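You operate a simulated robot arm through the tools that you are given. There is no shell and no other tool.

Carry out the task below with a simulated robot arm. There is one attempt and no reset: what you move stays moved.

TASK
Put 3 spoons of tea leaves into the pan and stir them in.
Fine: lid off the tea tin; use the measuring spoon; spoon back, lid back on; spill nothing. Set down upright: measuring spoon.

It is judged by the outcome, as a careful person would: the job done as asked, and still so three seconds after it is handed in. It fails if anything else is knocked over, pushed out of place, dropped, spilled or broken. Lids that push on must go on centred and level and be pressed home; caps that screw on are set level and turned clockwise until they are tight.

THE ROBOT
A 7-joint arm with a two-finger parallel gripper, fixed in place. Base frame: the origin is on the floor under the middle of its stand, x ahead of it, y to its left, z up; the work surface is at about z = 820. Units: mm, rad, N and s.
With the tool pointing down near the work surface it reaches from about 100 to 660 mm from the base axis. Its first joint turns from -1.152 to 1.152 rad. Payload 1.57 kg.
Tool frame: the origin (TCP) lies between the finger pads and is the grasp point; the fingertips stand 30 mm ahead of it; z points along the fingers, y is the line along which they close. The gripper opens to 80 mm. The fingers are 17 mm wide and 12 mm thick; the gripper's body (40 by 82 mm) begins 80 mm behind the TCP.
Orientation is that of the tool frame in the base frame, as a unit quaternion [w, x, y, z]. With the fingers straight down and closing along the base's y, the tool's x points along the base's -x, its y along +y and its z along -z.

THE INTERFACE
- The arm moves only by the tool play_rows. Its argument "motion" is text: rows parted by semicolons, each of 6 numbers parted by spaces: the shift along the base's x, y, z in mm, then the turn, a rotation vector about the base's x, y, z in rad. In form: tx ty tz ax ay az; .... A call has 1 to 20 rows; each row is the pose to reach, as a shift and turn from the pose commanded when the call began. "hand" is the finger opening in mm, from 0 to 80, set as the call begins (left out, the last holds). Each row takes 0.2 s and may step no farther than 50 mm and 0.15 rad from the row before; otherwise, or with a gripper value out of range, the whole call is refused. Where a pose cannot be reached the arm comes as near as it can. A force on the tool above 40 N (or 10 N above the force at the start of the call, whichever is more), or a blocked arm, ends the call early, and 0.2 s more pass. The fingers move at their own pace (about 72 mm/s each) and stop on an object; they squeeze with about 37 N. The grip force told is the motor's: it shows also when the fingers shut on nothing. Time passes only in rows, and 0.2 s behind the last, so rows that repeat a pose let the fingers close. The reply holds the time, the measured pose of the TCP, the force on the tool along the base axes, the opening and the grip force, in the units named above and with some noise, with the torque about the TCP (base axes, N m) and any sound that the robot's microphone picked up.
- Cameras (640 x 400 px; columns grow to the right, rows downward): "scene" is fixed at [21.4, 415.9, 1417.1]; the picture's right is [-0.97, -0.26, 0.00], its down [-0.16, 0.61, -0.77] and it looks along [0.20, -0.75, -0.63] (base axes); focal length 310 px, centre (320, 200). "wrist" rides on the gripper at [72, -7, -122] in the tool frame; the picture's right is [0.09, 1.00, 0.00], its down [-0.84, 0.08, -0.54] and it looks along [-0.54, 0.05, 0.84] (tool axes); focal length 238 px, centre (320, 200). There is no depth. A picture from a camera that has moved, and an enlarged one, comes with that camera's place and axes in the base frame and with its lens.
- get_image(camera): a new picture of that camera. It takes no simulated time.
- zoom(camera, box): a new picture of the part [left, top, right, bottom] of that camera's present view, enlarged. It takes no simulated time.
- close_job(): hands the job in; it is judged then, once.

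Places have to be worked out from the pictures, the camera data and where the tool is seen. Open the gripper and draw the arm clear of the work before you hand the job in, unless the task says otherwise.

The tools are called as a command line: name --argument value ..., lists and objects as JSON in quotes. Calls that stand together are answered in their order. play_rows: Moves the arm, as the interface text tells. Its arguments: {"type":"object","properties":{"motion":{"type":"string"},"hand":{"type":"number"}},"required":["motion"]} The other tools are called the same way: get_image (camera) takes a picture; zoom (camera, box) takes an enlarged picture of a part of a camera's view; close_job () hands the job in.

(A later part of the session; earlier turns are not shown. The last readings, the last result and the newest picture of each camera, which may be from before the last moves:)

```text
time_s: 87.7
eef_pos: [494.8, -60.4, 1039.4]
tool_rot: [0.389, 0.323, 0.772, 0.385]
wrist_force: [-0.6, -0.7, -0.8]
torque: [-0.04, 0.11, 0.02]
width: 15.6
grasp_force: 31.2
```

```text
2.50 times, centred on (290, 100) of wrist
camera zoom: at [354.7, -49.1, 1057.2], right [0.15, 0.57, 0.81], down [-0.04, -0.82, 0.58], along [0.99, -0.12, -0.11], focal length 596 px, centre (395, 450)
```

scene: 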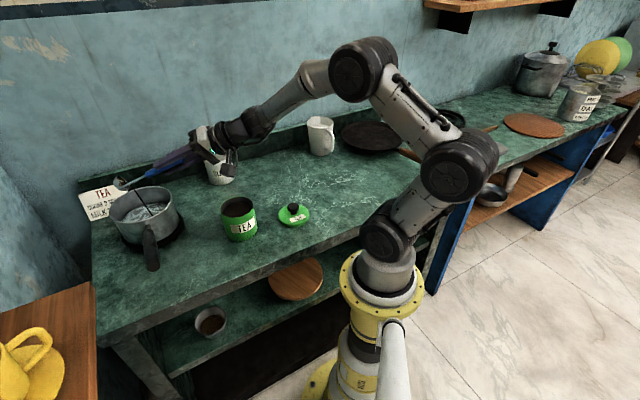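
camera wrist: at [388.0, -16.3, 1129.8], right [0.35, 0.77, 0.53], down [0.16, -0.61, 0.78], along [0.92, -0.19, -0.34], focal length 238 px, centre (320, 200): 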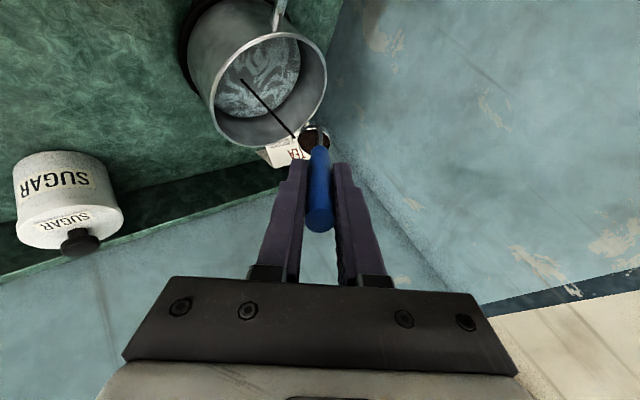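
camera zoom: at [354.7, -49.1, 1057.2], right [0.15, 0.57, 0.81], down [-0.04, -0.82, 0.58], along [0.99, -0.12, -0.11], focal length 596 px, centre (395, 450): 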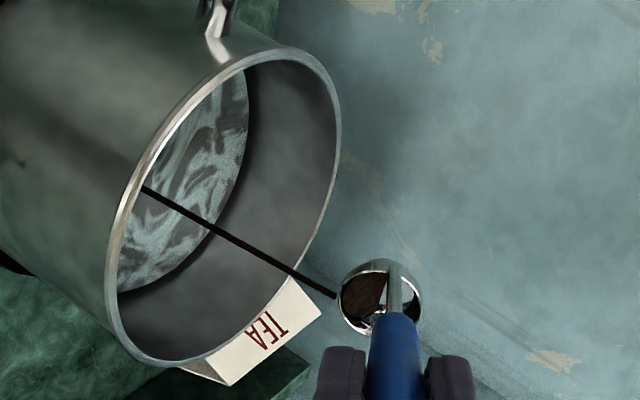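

The rest is pouring in, still landing inside the pan. I tilt on to 1.4 rad and hold for it to empty.

play_rows --motion "-2.4 -2.5 -7.6 0.0506 -0.0485 0; -4.4 -4.6 -15.5 0.1011 -0.0969 0; -6.1 -6.4 -23.5 0.1517 -0.1453 0; -7.3 -7.7 -31.7 0.2022 -0.1937 0; -7.3 -7.7 -31.7 0.2022 -0.1937 0; -7.3 -7.7 -31.7 0.2022 -0.1937 0; -7.3 -7.7 -31.7 0.2022 -0.1937 0"

zoom --camera "scene" --box '[80, 130, 260, 250]'

zoom --camera "wrist" --box '[200, 20, 380, 180]'

```text
time_s: 89.2
eef_pos: [487.6, -69.6, 1008.6]
tool_rot: [0.427, 0.323, 0.688, 0.49]
wrist_force: [0.0, -0.6, -0.5]
torque: [-0.03, 0.11, 0.02]
width: 15.5
grasp_force: 31.3
```

```text
3.33 times, centred on (170, 190) of scene
camera zoom: at [21.5, 415.9, 1417.1], right [-0.97, -0.26, 0.0], down [-0.16, 0.61, -0.77], along [0.2, -0.75, -0.63], focal length 1033 px, centre (820, 233)
```

zoom: 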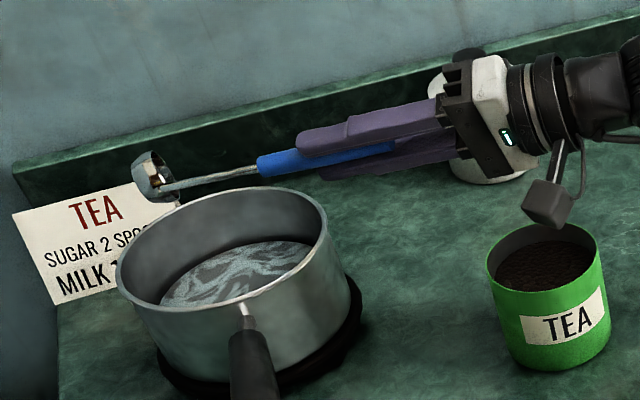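

```text
2.50 times, centred on (290, 100) of wrist
camera zoom: at [346.9, -58.2, 999.9], right [-0.01, 0.39, 0.92], down [-0.13, -0.91, 0.38], along [0.99, -0.11, 0.06], focal length 596 px, centre (395, 450)
```

zoom: 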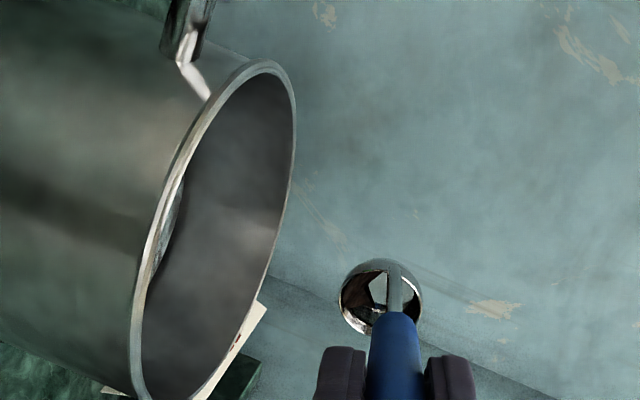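

The stream has ended. I zoom in on the bowl to see whether anything is left inside.

zoom --camera "scene" --box '[105, 165, 145, 200]'

zoom --camera "wrist" --box '[290, 110, 350, 165]'

```text
11.43 times, centred on (125, 182) of scene
camera zoom: at [21.5, 415.9, 1417.1], right [-0.97, -0.26, 0.0], down [-0.16, 0.61, -0.77], along [0.2, -0.75, -0.63], focal length 3542 px, centre (2549, 400)
```

zoom: 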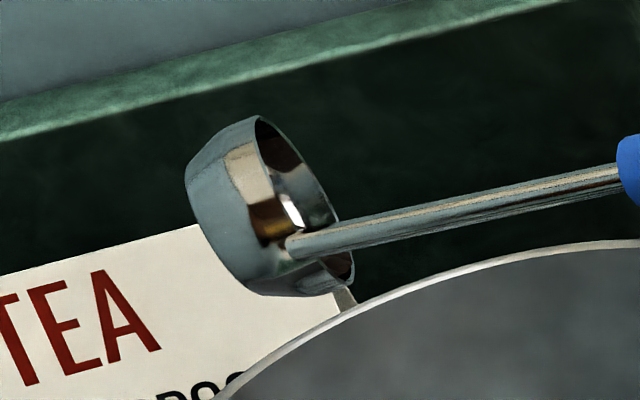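

```text
7.27 times, centred on (320, 138) of wrist
camera zoom: at [346.9, -58.2, 999.9], right [-0.01, 0.39, 0.92], down [-0.13, -0.91, 0.38], along [0.99, -0.11, 0.06], focal length 1734 px, centre (320, 654)
```

zoom: 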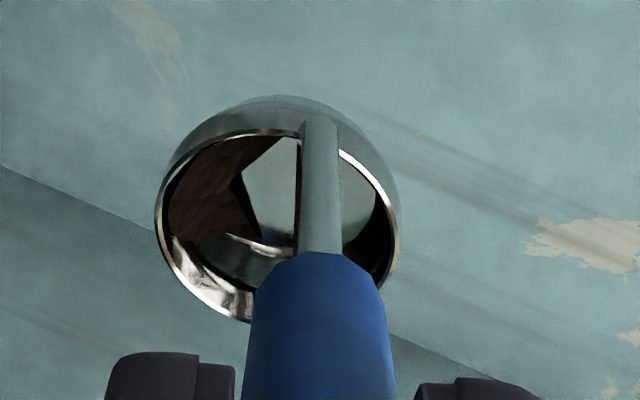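

A thin layer of leaves still clings to the lower wall of the bowl. I tilt on to about 100° while lifting a little so the hand stays clear of the tin, and hold.

play_rows --motion "-0.8 -0.9 -3.3 0.0506 -0.0485 0; -1.3 -1.4 -6.7 0.1011 -0.0969 0; -1.4 -1.4 -10.1 0.1517 -0.1453 0; -1 -1 -13.5 0.2022 -0.1937 0; -0.2 -0.2 -16.8 0.2528 -0.2422 0; -0.2 -0.2 -16.8 0.2528 -0.2422 0; -0.2 -0.2 -16.8 0.2528 -0.2422 0; -0.2 -0.2 -16.8 0.2528 -0.2422 0"

zoom --camera "scene" --box '[80, 130, 260, 250]'

zoom --camera "wrist" --box '[290, 110, 350, 165]'

```text
time_s: 91.0
eef_pos: [486.6, -69.3, 991.9]
tool_rot: [0.463, 0.312, 0.564, 0.608]
wrist_force: [0.3, -1.0, -0.4]
torque: [-0.08, 0.08, 0.01]
width: 15.6
grasp_force: 31.5
```

```text
3.33 times, centred on (170, 190) of scene
camera zoom: at [21.5, 415.9, 1417.1], right [-0.97, -0.26, 0.0], down [-0.16, 0.61, -0.77], along [0.2, -0.75, -0.63], focal length 1033 px, centre (820, 233)
```

zoom: 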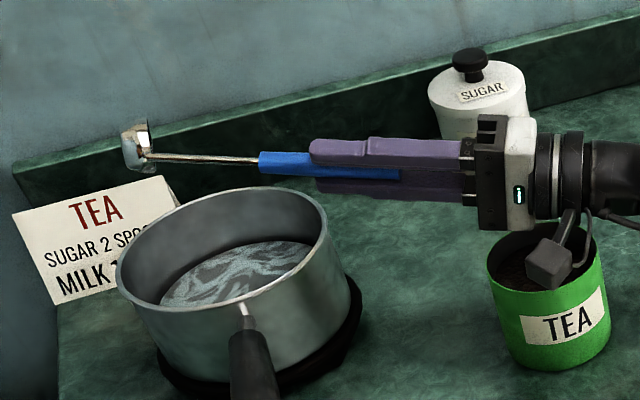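

```text
7.27 times, centred on (320, 138) of wrist
camera zoom: at [351.7, -52.8, 953.5], right [-0.24, 0.15, 0.96], down [-0.19, -0.98, 0.1], along [0.95, -0.16, 0.27], focal length 1734 px, centre (320, 654)
```

zoom: 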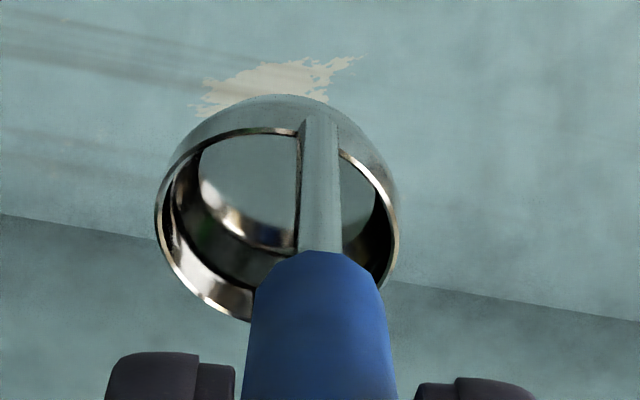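

Spoonful one is in and the bowl is empty. I un-tilt back the same way over the pan.

play_rows --motion "-1.2 -1.2 14.7 -0.1011 0.0969 0; -0.6 -0.6 29.5 -0.2022 0.1937 0; 1.5 1.5 44 -0.3033 0.2906 0; 5.1 5.3 57.9 -0.4044 0.3874 0; 10.4 10.8 70.9 -0.5055 0.4843 0; 16.9 17.7 82.7 -0.6066 0.5811 0; 24.8 25.9 93.1 -0.7077 0.678 0; 33.8 35.2 101.7 -0.8088 0.7748 0; 43.7 45.6 108.5 -0.9098 0.8717 0; 54.4 56.8 113.1 -1.0109 0.9685 0; 65.6 68.5 115.6 -1.112 1.0654 0; 77.1 80.4 115.7 -1.2131 1.1622 0; 82.9 86.5 115.9 -1.2637 1.2107 0; 82.9 86.5 115.9 -1.2637 1.2107 0"

get_image --camera "scene"

zoom --camera "wrist" --box '[230, 20, 410, 180]'

```text
time_s: 94.0
eef_pos: [571.8, 19.0, 1106.8]
tool_rot: [0.17, 0.267, 0.944, -0.089]
wrist_force: [0.0, -0.1, -1.3]
torque: [0.05, 0.05, 0.0]
width: 15.5
grasp_force: 31.6
```

```text
taken
```

scene: 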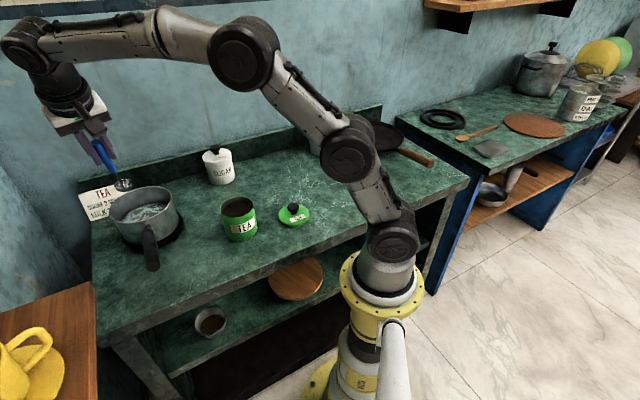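

```text
2.50 times, centred on (320, 100) of wrist
camera zoom: at [476.8, 77.5, 1193.1], right [0.46, 0.88, -0.11], down [0.56, -0.19, 0.8], along [0.69, -0.43, -0.58], focal length 596 px, centre (320, 450)
```

zoom: 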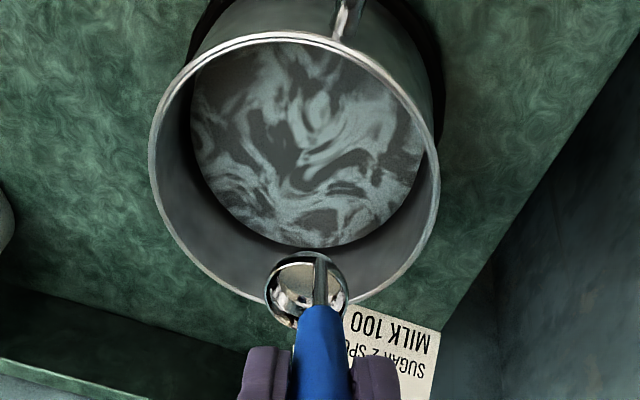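

The arm came back exactly the same way, no flags. For spoonful two I return level to above the tin.

play_rows --motion "-15 -4.8 0 0 0 0; -45 -14.4 0 0 0 0; -80 -25.7 0 0 0 0; -115 -36.9 0 0 0 0; -150 -48.1 0 0 0 0; -185 -59.4 0 0 0 0; -215 -69 0 0 0 0; -233 -74.8 -6 0 0 0; -240 -77 -13 0 0 0; -240 -77 -13 0 0 0"

play_rows --motion "11.1 -10.7 3.6 0.0969 0.1011 0; 23 -22.1 4.6 0.1937 0.2022 0; 35.2 -33.8 3 0.2906 0.3033 0; 47.7 -45.7 -1.3 0.3874 0.4044 0; 59.9 -57.4 -8.5 0.4843 0.5055 0; 59.9 -57.4 -8.5 0.4843 0.5055 0"

zoom --camera "wrist" --box '[230, 60, 410, 220]'

zoom --camera "scene" --box '[200, 140, 280, 250]'

```text
time_s: 96.2
eef_pos: [329.8, -60.2, 1094.1]
tool_rot: [0.17, 0.267, 0.945, -0.089]
wrist_force: [1.1, 1.1, -1.0]
torque: [0.01, 0.07, 0.03]
width: 15.5
grasp_force: 30.4
```

```text
time_s: 97.7
eef_pos: [392.4, -115.1, 1085.0]
tool_rot: [-0.137, 0.269, 0.95, 0.075]
wrist_force: [-0.9, 0.0, -1.5]
torque: [-0.01, -0.02, -0.02]
width: 15.3
grasp_force: 31.4
```

```text
2.50 times, centred on (320, 140) of wrist
camera zoom: at [357.0, -112.9, 1221.8], right [0.45, 0.89, 0.1], down [0.85, -0.46, 0.27], along [0.28, -0.04, -0.96], focal length 596 px, centre (320, 350)
```

zoom: 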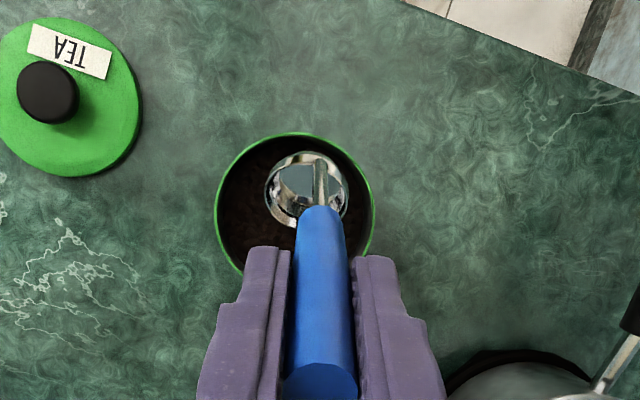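

```text
3.64 times, centred on (240, 195) of scene
camera zoom: at [21.5, 415.9, 1417.1], right [-0.97, -0.26, 0.0], down [-0.16, 0.61, -0.77], along [0.2, -0.75, -0.63], focal length 1127 px, centre (611, 218)
```

zoom: 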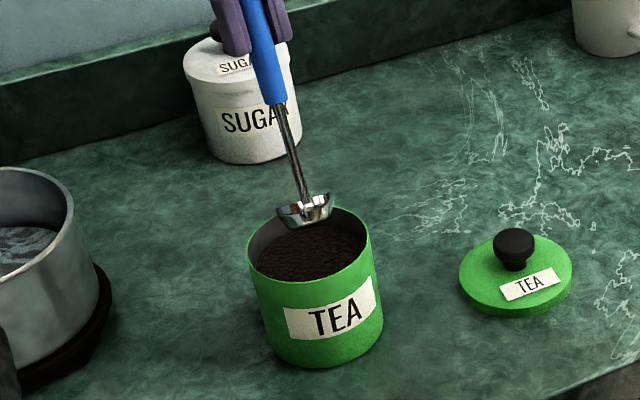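

The bowl seems to sit slightly differently in the hand than before (a few pixels). I take a full wrist view and closer zoom to check whether the spoon has shifted in the grip.

get_image --camera "wrist"

zoom --camera "wrist" --box '[270, 150, 370, 250]'

zoom --camera "wrist" --box '[270, 90, 370, 180]'

```text
taken
camera wrist: at [357.0, -112.9, 1221.8], right [0.45, 0.89, 0.1], down [0.85, -0.46, 0.27], along [0.28, -0.04, -0.96], focal length 238 px, centre (320, 200)
```

wrist: 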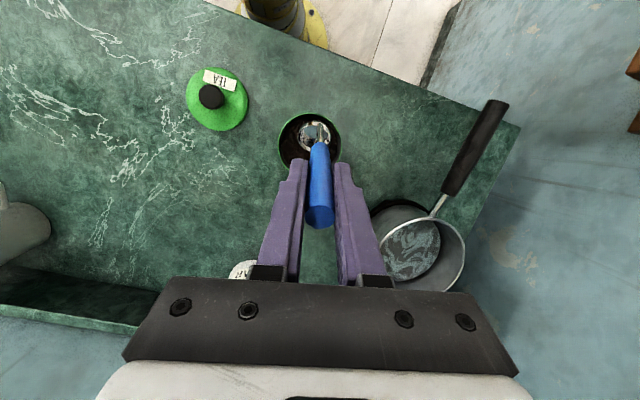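

```text
4.00 times, centred on (320, 200) of wrist
camera zoom: at [357.0, -112.9, 1221.8], right [0.45, 0.89, 0.1], down [0.85, -0.46, 0.27], along [0.28, -0.04, -0.96], focal length 953 px, centre (320, 200)
```

zoom: 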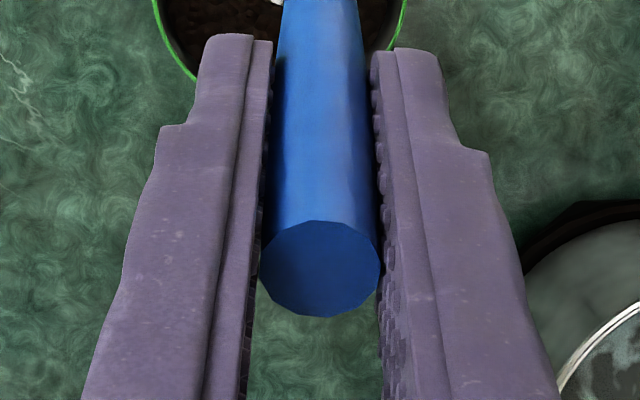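

```text
4.44 times, centred on (320, 135) of wrist
camera zoom: at [357.0, -112.9, 1221.8], right [0.45, 0.89, 0.1], down [0.85, -0.46, 0.27], along [0.28, -0.04, -0.96], focal length 1059 px, centre (320, 489)
```

zoom: 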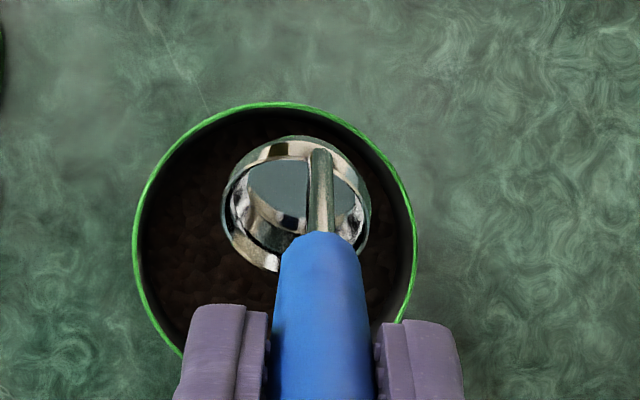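

The handle has crept roughly 6–8 mm across the finger pads since pickup and is nearing their edge, so I shouldn't risk two more pours with this grip. I'll set the spoon down upright on its own spot and re-grip it centrally; first level it and carry it above its place.

play_rows --motion "-12.2 11.7 7.2 -0.0969 -0.1011 0; -24.7 23.6 11.5 -0.1937 -0.2022 0; -36.9 35.3 13.1 -0.2906 -0.3033 0; -48.8 46.7 12.1 -0.3874 -0.4044 0; -59.9 57.4 8.5 -0.4843 -0.5055 0; -55 35 8.5 -0.4843 -0.5055 0; -48 0 8.5 -0.4843 -0.5055 0; -40 -40 8.5 -0.4843 -0.5055 0; -32 -80 8.5 -0.4843 -0.5055 0; -27.8 -102 8.5 -0.4843 -0.5055 0; -27.8 -102 -21.5 -0.4843 -0.5055 0; -27.8 -102 -55 -0.4843 -0.5055 0; -27.8 -102 -85 -0.4843 -0.5055 0; -27.8 -102 -85 -0.4843 -0.5055 0"

get_image --camera "wrist"

zoom --camera "scene" --box '[200, 110, 320, 220]'

zoom --camera "wrist" --box '[270, 90, 370, 180]'

```text
time_s: 100.7
eef_pos: [364.5, -218.2, 1002.5]
tool_rot: [0.169, 0.267, 0.945, -0.089]
wrist_force: [0.6, -0.4, -0.6]
torque: [0.04, 0.04, 0.0]
width: 15.6
grasp_force: 31.6
```

```text
taken
camera wrist: at [269.5, -158.5, 1087.9], right [0.46, 0.88, -0.11], down [0.56, -0.19, 0.8], along [0.69, -0.43, -0.58], focal length 238 px, centre (320, 200)
```

wrist: 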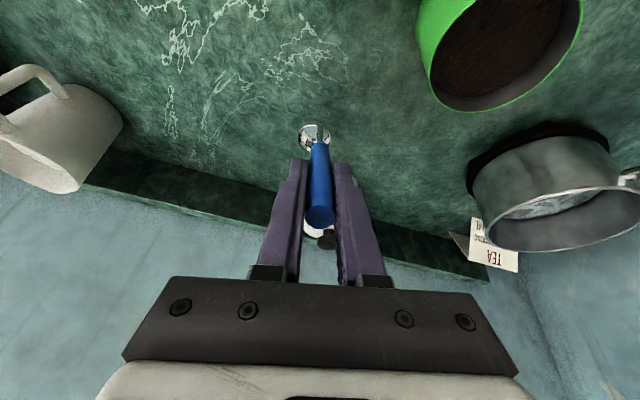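

```text
3.64 times, centred on (260, 165) of scene
camera zoom: at [21.5, 415.9, 1417.1], right [-0.97, -0.26, 0.0], down [-0.16, 0.61, -0.77], along [0.2, -0.75, -0.64], focal length 1127 px, centre (538, 327)
```

zoom: 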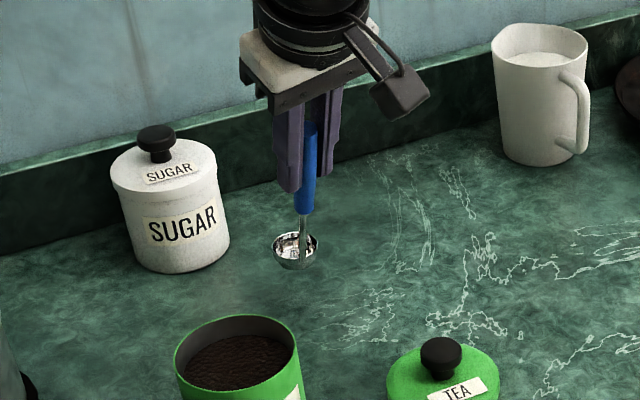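

```text
4.44 times, centred on (320, 135) of wrist
camera zoom: at [269.5, -158.5, 1087.9], right [0.46, 0.88, -0.11], down [0.56, -0.19, 0.8], along [0.69, -0.43, -0.58], focal length 1059 px, centre (320, 489)
```

zoom: 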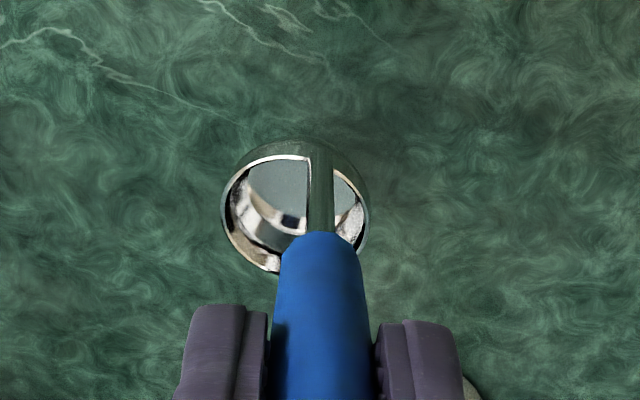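

The scene view shows the handle has in fact slid about 10 mm outward along the fingers (bowl lower), so I correct my target by (-8.6,+6.2) mm to hit its old spot and lower to just above the table.

play_rows --motion "-4 3 0 0 0 0; -8.6 6.2 -5 0 0 0; -8.6 6.2 -15 0 0 0; -8.6 6.2 -24 0 0 0; -8.6 6.2 -24 0 0 0"

zoom --camera "scene" --box '[230, 150, 290, 210]'

```text
time_s: 101.8
eef_pos: [353.7, -212.1, 977.7]
tool_rot: [0.171, 0.267, 0.944, -0.089]
wrist_force: [0.4, 0.4, -1.0]
torque: [0.04, 0.06, -0.01]
width: 15.4
grasp_force: 31.2
```

```text
6.67 times, centred on (260, 180) of scene
camera zoom: at [21.5, 415.9, 1417.1], right [-0.97, -0.26, 0.0], down [-0.16, 0.61, -0.77], along [0.2, -0.75, -0.64], focal length 2066 px, centre (720, 333)
```

zoom: 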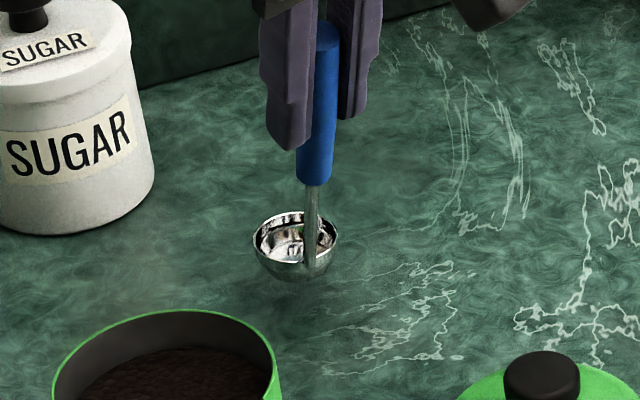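

The spoon's attitude matches its original stance and it needs about 16 mm more. I lower 11 mm, then feel for the table in 1 mm steps.

play_rows --motion "0 0 -4 0 0 0; 0 0 -8 0 0 0; 0 0 -11 0 0 0; 0 0 -11 0 0 0"

play_rows --motion "0 0 -1 0 0 0; 0 0 -2 0 0 0; 0 0 -2 0 0 0"

zoom --camera "scene" --box '[230, 150, 290, 210]'

```text
time_s: 102.8
eef_pos: [353.7, -214.0, 965.7]
tool_rot: [0.17, 0.267, 0.944, -0.089]
wrist_force: [-0.1, -0.3, -1.9]
torque: [0.03, 0.05, -0.03]
width: 15.4
grasp_force: 31.0
```

```text
time_s: 103.7
eef_pos: [353.5, -213.3, 962.8]
tool_rot: [0.17, 0.267, 0.944, -0.089]
wrist_force: [0.2, -0.3, -0.5]
torque: [0.06, 0.01, 0.0]
width: 15.4
grasp_force: 31.0
```

```text
6.67 times, centred on (260, 180) of scene
camera zoom: at [21.5, 415.9, 1417.1], right [-0.97, -0.26, 0.0], down [-0.16, 0.61, -0.77], along [0.2, -0.75, -0.64], focal length 2066 px, centre (720, 333)
```

zoom: 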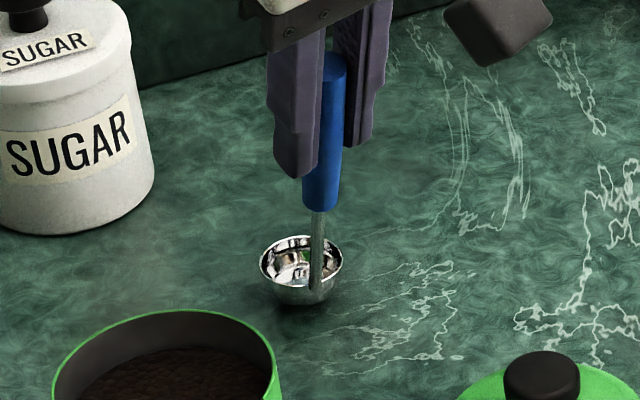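

Bowl is about 2 mm above the table by the image. Two more 1 mm steps.

play_rows --motion "0 0 -1 0 0 0; 0 0 -1 0 0 0"

play_rows --motion "0 0 -1 0 0 0; 0 0 -1 0 0 0"

```text
time_s: 104.2
eef_pos: [354.3, -213.6, 963.2]
tool_rot: [0.17, 0.266, 0.945, -0.089]
wrist_force: [-0.3, -0.6, -0.6]
torque: [0.02, 0.05, 0.01]
width: 15.5
grasp_force: 31.3
```

```text
time_s: 104.8
eef_pos: [353.2, -213.2, 962.3]
tool_rot: [0.17, 0.267, 0.944, -0.09]
wrist_force: [-0.2, 0.0, -0.3]
torque: [-0.01, 0.01, 0.0]
width: 15.7
grasp_force: 30.9
```

No contact force yet at z≈962. Continue in 1 mm steps.

play_rows --motion "0 0 -1 0 0 0; 0 0 -1 0 0 0"

play_rows --motion "0 0 -1 0 0 0; 0 0 -1 0 0 0"

zoom --camera "scene" --box '[230, 150, 290, 210]'

```text
time_s: 105.5
eef_pos: [354.7, -212.5, 961.4]
tool_rot: [0.169, 0.267, 0.945, -0.089]
wrist_force: [0.7, 1.0, -1.2]
torque: [0.01, 0.06, -0.02]
width: 15.5
grasp_force: 31.0
```

```text
time_s: 106.0
eef_pos: [352.9, -211.9, 960.1]
tool_rot: [0.169, 0.267, 0.944, -0.089]
wrist_force: [0.3, -0.3, -1.4]
torque: [0.03, 0.04, 0.02]
width: 15.7
grasp_force: 31.2
```

```text
6.67 times, centred on (260, 180) of scene
camera zoom: at [21.5, 415.9, 1417.1], right [-0.97, -0.26, 0.0], down [-0.16, 0.61, -0.77], along [0.2, -0.75, -0.64], focal length 2066 px, centre (720, 333)
```

zoom: 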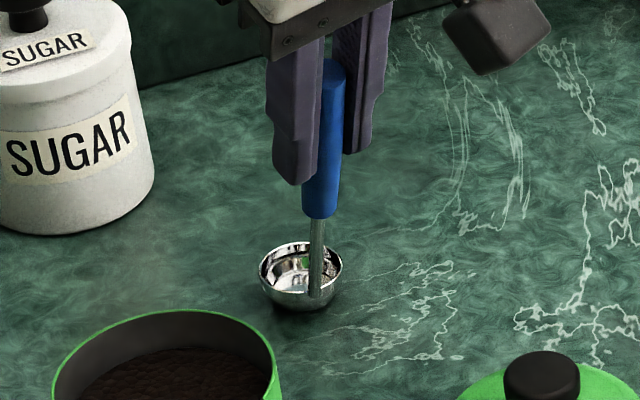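

By the picture it matches the original height now. One more millimetre to feel the contact.

play_rows --motion "0 0 -1 0 0 0; 0 0 -1 0 0 0"

play_rows --motion "0 0 -0.7 0 0 0; 0 0 -0.7 0 0 0"

```text
time_s: 106.7
eef_pos: [355.5, -213.9, 959.2]
tool_rot: [0.17, 0.266, 0.945, -0.089]
wrist_force: [-0.5, -0.1, -0.6]
torque: [0.03, 0.04, -0.02]
width: 15.3
grasp_force: 31.4
```

```text
time_s: 107.2
eef_pos: [354.0, -212.9, 958.8]
tool_rot: [0.17, 0.267, 0.944, -0.089]
wrist_force: [-1.2, 0.2, 3.4]
torque: [-0.13, 0.14, -0.09]
width: 15.4
grasp_force: 31.8
```

Contact: 3.4 N upward at z≈959. I open the fingers only slightly (to 20 mm) so the spoon stands free between them, and look.

play_rows --motion "0 0 0 0 0 0; 0 0 0 0 0 0; 0 0 0 0 0 0" --hand 20

zoom --camera "scene" --box '[230, 150, 290, 210]'

get_image --camera "wrist"

zoom --camera "wrist" --box '[270, 100, 370, 240]'

```text
time_s: 108.0
eef_pos: [354.2, -213.1, 957.6]
tool_rot: [0.17, 0.266, 0.945, -0.089]
wrist_force: [0.1, 0.7, 0.2]
torque: [0.0, 0.01, 0.0]
width: 20.4
grasp_force: 0.1
```

```text
6.67 times, centred on (260, 180) of scene
camera zoom: at [21.4, 415.9, 1417.1], right [-0.97, -0.26, 0.0], down [-0.16, 0.61, -0.77], along [0.2, -0.75, -0.63], focal length 2066 px, centre (720, 333)
```

zoom: 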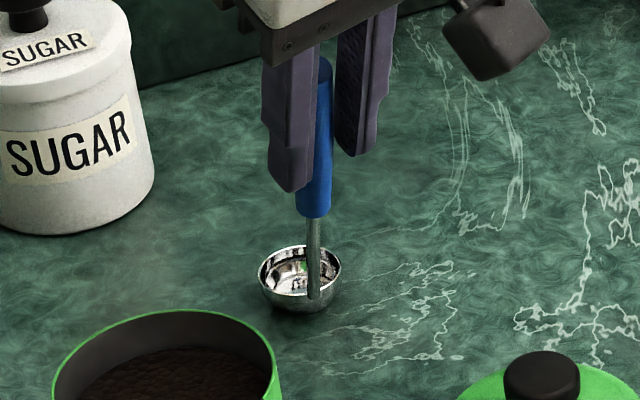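

```text
taken
camera wrist: at [260.0, -152.8, 1044.1], right [0.46, 0.88, -0.11], down [0.56, -0.19, 0.8], along [0.69, -0.43, -0.58], focal length 238 px, centre (320, 200)
```

wrist: 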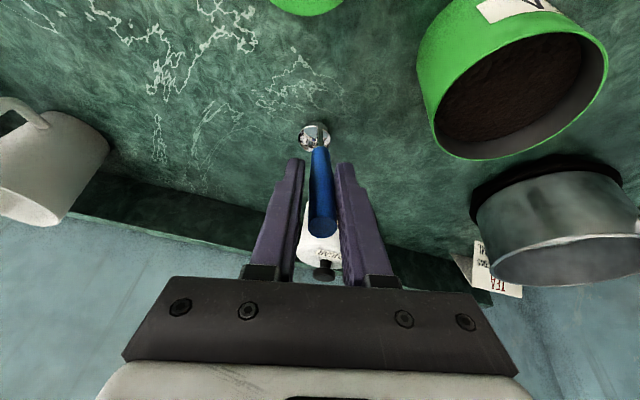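

```text
2.86 times, centred on (320, 170) of wrist
camera zoom: at [260.0, -152.8, 1044.1], right [0.46, 0.88, -0.11], down [0.56, -0.19, 0.8], along [0.69, -0.43, -0.58], focal length 681 px, centre (320, 286)
```

zoom: 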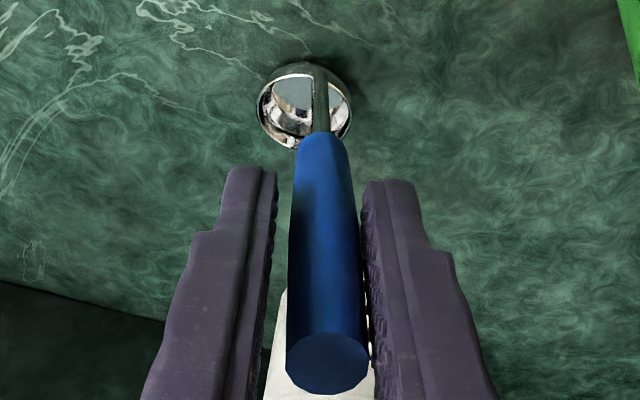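

The spoon stands upright on its own, handle centred to within about 1 mm in the hand. I undo the 12° roll offset and slide 6 mm further down the handle, then close again squarely.

play_rows --motion "0.6 -0.2 0.2 0 0 0; 1.2 -0.6 -1.5 0.0284 -0.0272 -0.0974; 2.8 -1.9 -5.1 0.0568 -0.0544 -0.1947; 2.8 -1.9 -5.1 0.0568 -0.0544 -0.1947" --hand 26

get_image --camera "wrist"

zoom --camera "wrist" --box '[270, 100, 370, 240]'

```text
time_s: 109.0
eef_pos: [356.6, -214.9, 951.9]
tool_rot: [0.179, 0.365, 0.911, -0.071]
wrist_force: [0.0, -0.4, 0.2]
torque: [-0.01, 0.01, 0.0]
width: 25.7
grasp_force: 0.1
```

```text
taken
camera wrist: at [271.6, -142.9, 1037.6], right [0.63, 0.78, -0.03], down [0.47, -0.34, 0.82], along [0.63, -0.53, -0.57], focal length 238 px, centre (320, 200)
```

wrist: 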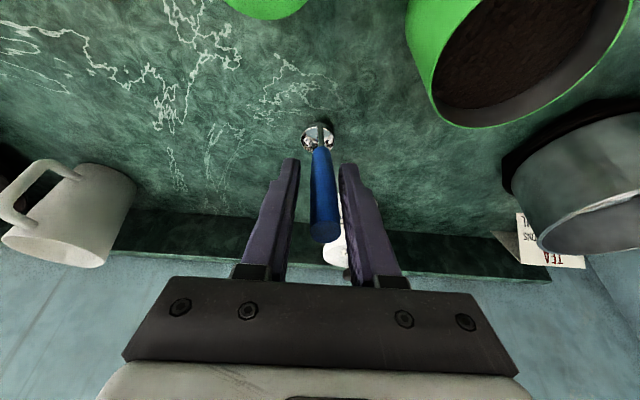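

```text
2.86 times, centred on (320, 170) of wrist
camera zoom: at [271.6, -142.9, 1037.6], right [0.63, 0.78, -0.03], down [0.47, -0.34, 0.82], along [0.63, -0.53, -0.57], focal length 681 px, centre (320, 286)
```

zoom: 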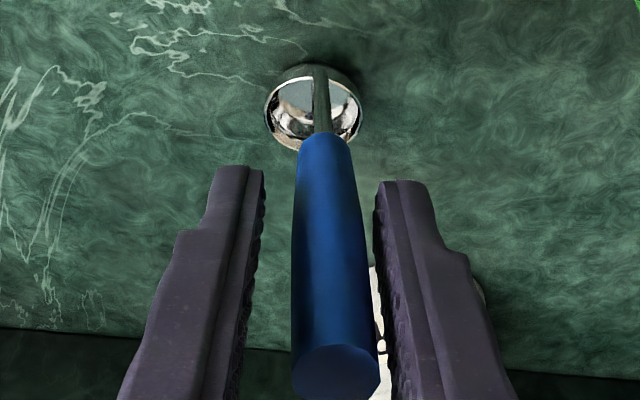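

The handle sits centrally between the fingers, within about 1° of the tool axis. I close the grip again.

play_rows --motion "0 0 0 0 0 0; 0 0 0 0 0 0; 0 0 0 0 0 0; 0 0 0 0 0 0" --hand 0

zoom --camera "wrist" --box '[270, 100, 370, 240]'

zoom --camera "scene" --box '[230, 150, 290, 210]'

```text
time_s: 110.0
eef_pos: [357.4, -216.7, 951.7]
tool_rot: [0.18, 0.364, 0.911, -0.071]
wrist_force: [0.2, 0.5, 0.5]
torque: [-0.1, 0.01, 0.0]
width: 15.7
grasp_force: 31.1
```

```text
2.86 times, centred on (320, 170) of wrist
camera zoom: at [271.5, -142.9, 1037.6], right [0.62, 0.78, -0.03], down [0.47, -0.34, 0.82], along [0.63, -0.53, -0.57], focal length 681 px, centre (320, 286)
```

zoom: 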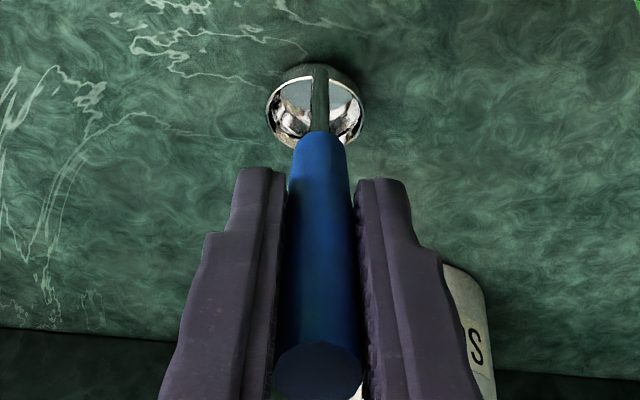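

```text
6.67 times, centred on (260, 180) of scene
camera zoom: at [21.4, 415.9, 1417.1], right [-0.97, -0.26, 0.0], down [-0.16, 0.61, -0.77], along [0.2, -0.75, -0.63], focal length 2066 px, centre (720, 333)
```

zoom: 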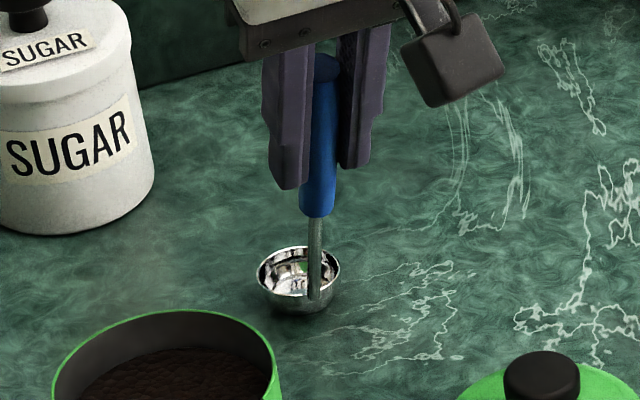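

The spoon is re-gripped squarely (bowl, neck and handle in line). I lift it and go back above the tin for spoonful two.

play_rows --motion "0 0 3 0 0 0; 0 0 10 0 0 0; 0 0 25 0 0 0; 0 0 50 0 0 0; 0 0 85 0 0 0; 0 0 120 0 0 0; -5 30 135 0 0 0; -12 70 135 0 0 0; -19 112 135 0 0 0; -25.7 154.8 135 0 0 0; -25.7 154.8 135 0 0 0"

play_rows --motion "10.8 -10.3 3.3 0.0969 0.1011 0; 22.2 -21.3 4.2 0.1937 0.2022 0; 34 -32.6 2.6 0.2906 0.3033 0; 46 -44.1 -1.7 0.3874 0.4044 0; 57.8 -55.4 -8.7 0.4843 0.5055 0; 57.8 -55.4 -8.7 0.4843 0.5055 0"

zoom --camera "wrist" --box '[230, 60, 410, 220]'

zoom --camera "scene" --box '[200, 140, 280, 250]'

```text
time_s: 112.5
eef_pos: [329.7, -58.7, 1086.6]
tool_rot: [0.179, 0.365, 0.911, -0.071]
wrist_force: [0.1, 0.1, -0.7]
torque: [0.05, 0.07, -0.01]
width: 15.4
grasp_force: 31.3
```

```text
time_s: 113.8
eef_pos: [390.6, -116.6, 1079.3]
tool_rot: [-0.145, 0.367, 0.917, 0.06]
wrist_force: [0.1, -0.7, -0.9]
torque: [0.01, -0.02, 0.01]
width: 15.3
grasp_force: 31.1
```

```text
2.50 times, centred on (320, 140) of wrist
camera zoom: at [363.3, -100.1, 1216.8], right [0.62, 0.78, 0.03], down [0.75, -0.61, 0.26], along [0.22, -0.14, -0.97], focal length 596 px, centre (320, 350)
```

zoom: 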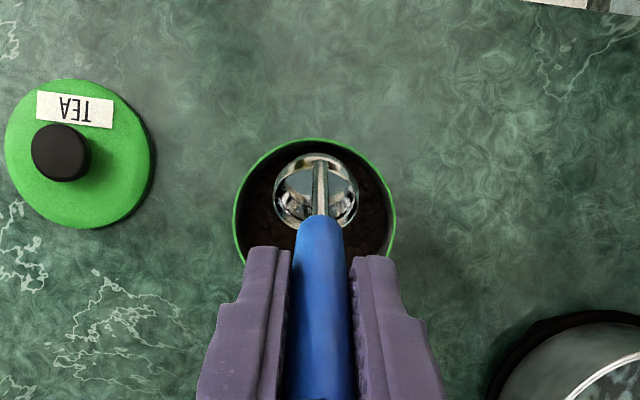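

```text
3.64 times, centred on (240, 195) of scene
camera zoom: at [21.5, 415.9, 1417.1], right [-0.97, -0.26, 0.0], down [-0.16, 0.61, -0.77], along [0.2, -0.75, -0.64], focal length 1127 px, centre (611, 218)
```

zoom: 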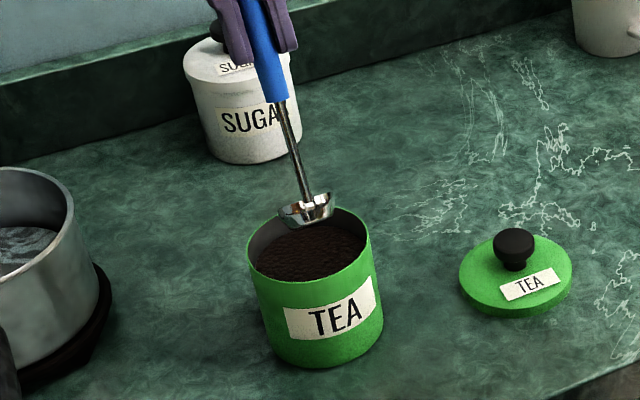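

Bowl is centred over the leaves. I repeat the proven dig: plunge tipped, level while submerged.

play_rows --motion "0 0 -12 0 0 0; 0 0 -24 0 0 0; 0 0 -36 0 0 0; 0 0 -46 0 0 0; 1 -1 -54 0 0 0; 2.5 -2.4 -61 0 0 0; 4 -3.8 -68 0 0 0; 4 -3.8 -68 0 0 0"

play_rows --motion "-12.4 11.9 1.6 -0.0969 -0.1011 0; -25 23.9 0.5 -0.1937 -0.2022 0; -37.3 35.8 -3.3 -0.2906 -0.3033 0; -49.4 47.3 -9.6 -0.3874 -0.4044 0; -60.7 58.2 -18.3 -0.4843 -0.5055 0; -60.7 58.2 -22 -0.4843 -0.5055 0; -60.7 58.2 -25 -0.4843 -0.5055 0; -60.7 58.2 -25 -0.4843 -0.5055 0"

zoom --camera "scene" --box '[200, 140, 280, 250]'

zoom --camera "wrist" --box '[230, 60, 410, 220]'

```text
time_s: 115.7
eef_pos: [392.7, -118.9, 1011.0]
tool_rot: [-0.145, 0.367, 0.917, 0.059]
wrist_force: [0.4, 0.4, -0.4]
torque: [-0.01, -0.01, -0.02]
width: 15.4
grasp_force: 31.0
```

```text
time_s: 117.5
eef_pos: [332.2, -61.6, 986.3]
tool_rot: [0.179, 0.364, 0.911, -0.071]
wrist_force: [-0.1, -0.7, -0.5]
torque: [0.02, 0.04, 0.03]
width: 15.6
grasp_force: 31.2
```

```text
3.64 times, centred on (240, 195) of scene
camera zoom: at [21.4, 415.9, 1417.1], right [-0.97, -0.26, 0.0], down [-0.16, 0.61, -0.77], along [0.2, -0.75, -0.63], focal length 1127 px, centre (611, 218)
```

zoom: 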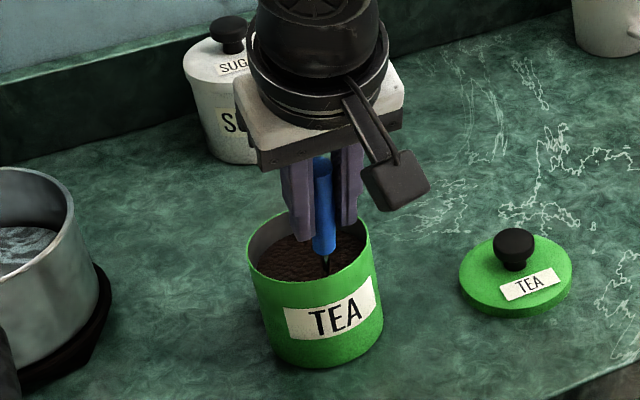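

```text
2.50 times, centred on (320, 140) of wrist
camera zoom: at [246.9, 11.4, 1070.3], right [0.62, 0.78, -0.03], down [0.47, -0.34, 0.82], along [0.63, -0.53, -0.57], focal length 596 px, centre (320, 350)
```

zoom: 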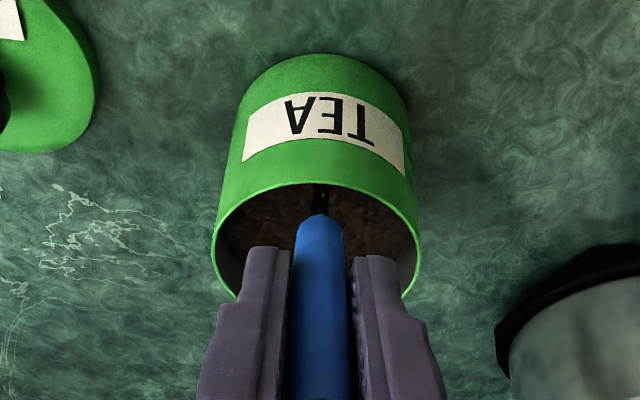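

The bowl is fully under. I lift it slowly and level out of the leaves and check the fill.

play_rows --motion "0 0 4 0 0 0; 0 0 8 0 0 0; 0 0 12 0 0 0; 0 0 16 0 0 0; 0 0 21 0 0 0; 0 0 27 0 0 0; 0 0 35 0 0 0; 0 0 45 0 0 0; 0 0 56 0 0 0; 0 0 68 0 0 0; 0 0 80 0 0 0; 0 0 92 0 0 0; 0 0 102 0 0 0; 0 0 109 0 0 0; 0 0 112 0 0 0; 0 0 112 0 0 0"

zoom --camera "scene" --box '[200, 140, 280, 250]'

zoom --camera "wrist" --box '[280, 110, 360, 170]'

```text
time_s: 120.8
eef_pos: [332.0, -59.6, 1099.1]
tool_rot: [0.179, 0.364, 0.911, -0.07]
wrist_force: [0.3, 0.0, -0.5]
torque: [0.03, 0.0, -0.01]
width: 15.5
grasp_force: 31.4
```

```text
3.64 times, centred on (240, 195) of scene
camera zoom: at [21.5, 415.9, 1417.1], right [-0.97, -0.26, 0.0], down [-0.16, 0.61, -0.77], along [0.2, -0.75, -0.63], focal length 1127 px, centre (611, 218)
```

zoom: 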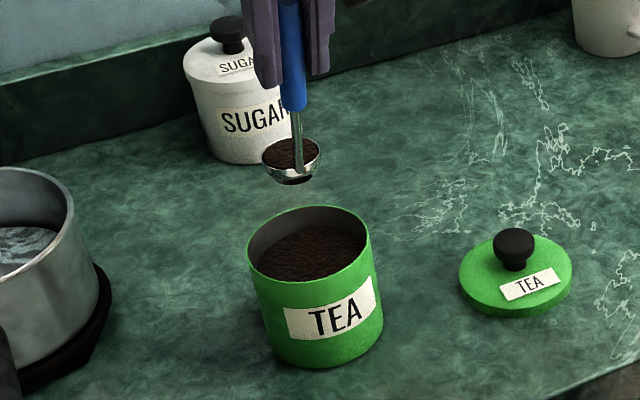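

```text
6.67 times, centred on (320, 140) of wrist
camera zoom: at [246.2, 11.8, 1183.6], right [0.62, 0.78, -0.03], down [0.47, -0.34, 0.82], along [0.63, -0.53, -0.57], focal length 1589 px, centre (320, 600)
```

zoom: 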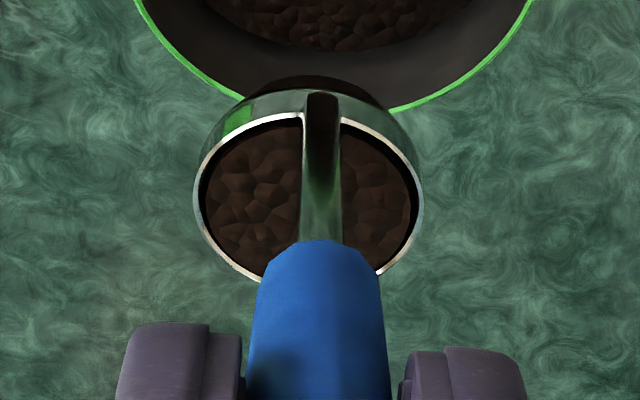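

Spoonful two is level-full. I carry it slowly to the same place over the pan.

play_rows --motion "4.8 1.5 0 0 0 0; 14.4 4.6 0 0 0 0; 28.8 9.2 0 0 0 0; 45.6 14.6 0 0 0 0; 62.4 20 0 0 0 0; 79.2 25.4 0 0 0 0; 96 30.8 0 0 0 0; 112.8 36.2 0 0 0 0; 129.6 41.6 0 0 0 0; 146.4 47 0 0 0 0; 163.2 52.4 0 0 0 0; 180 57.8 0 0 0 0; 196.8 63.1 0 0 0 0; 211.2 67.8 0 0 0 0; 223.2 71.8 0 0 0 0; 233 75 0 0 0 0; 240.4 77.5 0 0 0 0; 240.4 77.5 0 0 0 0"

get_image --camera "scene"

zoom --camera "wrist" --box '[230, 20, 410, 180]'

```text
time_s: 124.7
eef_pos: [572.4, 16.2, 1097.4]
tool_rot: [0.178, 0.365, 0.911, -0.072]
wrist_force: [1.1, 0.6, -0.8]
torque: [0.03, 0.03, -0.03]
width: 15.6
grasp_force: 31.2
```

```text
taken
```

scene: 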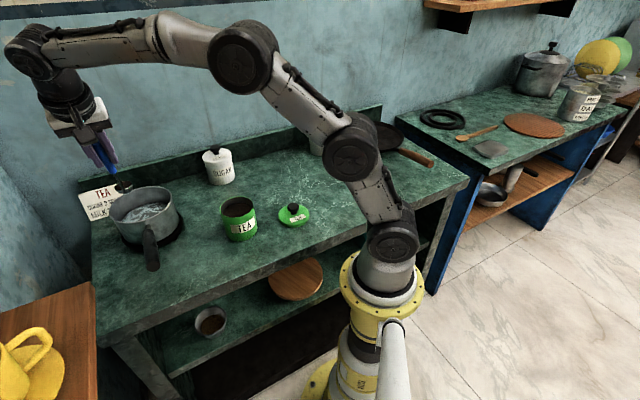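

```text
2.50 times, centred on (320, 100) of wrist
camera zoom: at [487.0, 89.0, 1183.2], right [0.62, 0.78, -0.03], down [0.47, -0.34, 0.82], along [0.63, -0.53, -0.58], focal length 596 px, centre (320, 450)
```

zoom: 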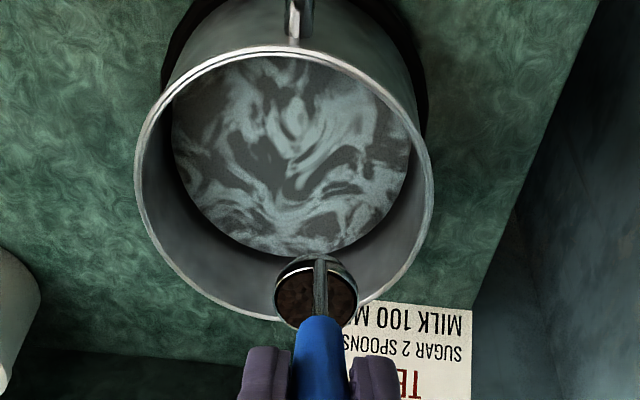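

Same position as before over the pan. I pour spoonful two with the same slow tilt, pausing at 0.7 and 1.12 rad.

play_rows --motion "-11.3 -11.8 -0.9 0.1011 -0.0969 0; -22.3 -23.3 -4.1 0.2022 -0.1937 0; -33.1 -34.5 -9.5 0.3033 -0.2906 0; -43.1 -45 -17 0.4044 -0.3874 0; -52.3 -54.6 -26.5 0.5055 -0.4843 0; -52.3 -54.6 -26.5 0.5055 -0.4843 0; -52.3 -54.6 -26.5 0.5055 -0.4843 0; -56.5 -59 -31.9 0.556 -0.5327 0; -60.5 -63.2 -37.7 0.6066 -0.5811 0; -64.2 -67 -43.9 0.6571 -0.6295 0; -67.6 -70.5 -50.5 0.7077 -0.678 0; -70.6 -73.7 -57.4 0.7582 -0.7264 0; -73.3 -76.5 -64.6 0.8088 -0.7748 0; -73.3 -76.5 -64.6 0.8088 -0.7748 0"

zoom --camera "scene" --box '[80, 130, 260, 250]'

zoom --camera "wrist" --box '[200, 20, 380, 180]'

```text
time_s: 127.7
eef_pos: [499.6, -59.6, 1033.8]
tool_rot: [0.347, 0.403, 0.734, 0.423]
wrist_force: [0.0, 0.0, -0.6]
torque: [-0.02, 0.11, -0.04]
width: 15.5
grasp_force: 30.7
```

```text
3.33 times, centred on (170, 190) of scene
camera zoom: at [21.5, 415.9, 1417.1], right [-0.97, -0.26, 0.0], down [-0.16, 0.61, -0.77], along [0.2, -0.75, -0.63], focal length 1033 px, centre (820, 233)
```

zoom: 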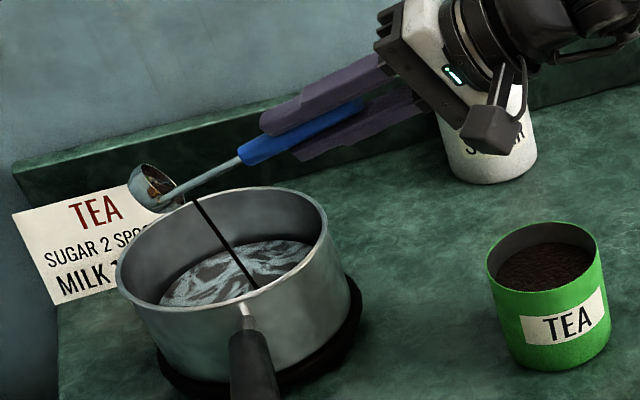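

```text
2.50 times, centred on (290, 100) of wrist
camera zoom: at [363.1, -40.2, 1063.9], right [0.26, 0.4, 0.88], down [-0.07, -0.9, 0.43], along [0.96, -0.17, -0.2], focal length 596 px, centre (395, 450)
```

zoom: 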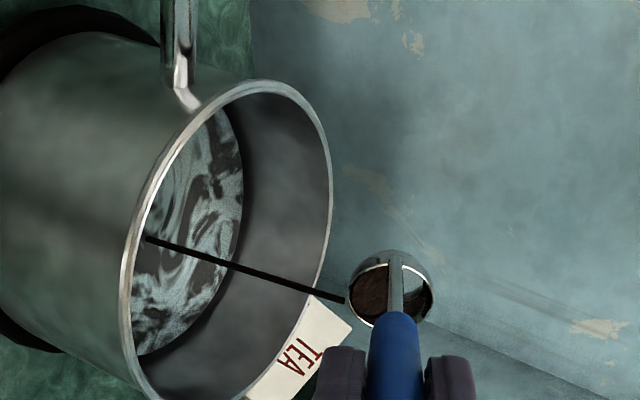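

Flowing well into the pan. I continue to the full tilt, raising slightly to keep the hand clear of the tin, and hold until empty.

play_rows --motion "-2.4 -2.5 -7.4 0.0506 -0.0485 0; -4.3 -4.5 -15.1 0.1011 -0.0969 0; -5.9 -6.2 -22.8 0.1517 -0.1453 0; -7.1 -7.4 -30.9 0.2022 -0.1937 0; -7.1 -7.4 -30.9 0.2022 -0.1937 0; -7.1 -7.4 -30.9 0.2022 -0.1937 0; -8 -8.4 -33 0.2528 -0.2422 0; -8.4 -8.8 -35.1 0.3033 -0.2906 0; -8.5 -8.9 -37.3 0.3539 -0.339 0; -8.2 -8.5 -39.4 0.4044 -0.3874 0; -7.4 -7.7 -41.5 0.4549 -0.4358 0; -7.4 -7.7 -41.5 0.4549 -0.4358 0; -7.4 -7.7 -41.5 0.4549 -0.4358 0; -7.4 -7.7 -41.5 0.4549 -0.4358 0"

zoom --camera "scene" --box '[80, 130, 260, 250]'

zoom --camera "wrist" --box '[290, 110, 350, 165]'

```text
time_s: 130.7
eef_pos: [491.4, -66.8, 991.8]
tool_rot: [0.396, 0.37, 0.529, 0.653]
wrist_force: [0.8, 0.2, -1.3]
torque: [-0.07, 0.09, 0.01]
width: 15.4
grasp_force: 31.2
```

```text
3.33 times, centred on (170, 190) of scene
camera zoom: at [21.5, 415.9, 1417.1], right [-0.97, -0.26, 0.0], down [-0.16, 0.61, -0.77], along [0.2, -0.75, -0.63], focal length 1033 px, centre (820, 233)
```

zoom: 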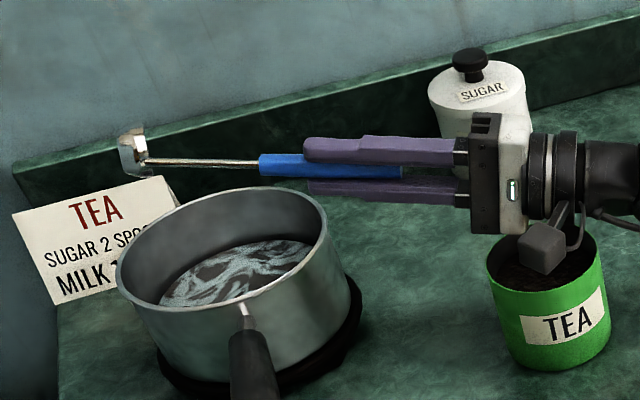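

```text
7.27 times, centred on (320, 138) of wrist
camera zoom: at [352.8, -50.3, 968.7], right [-0.16, -0.04, 0.99], down [-0.15, -0.99, -0.07], along [0.97, -0.16, 0.15], focal length 1734 px, centre (320, 654)
```

zoom: 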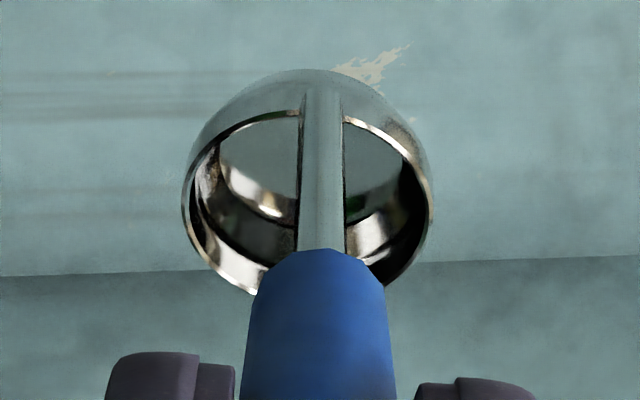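

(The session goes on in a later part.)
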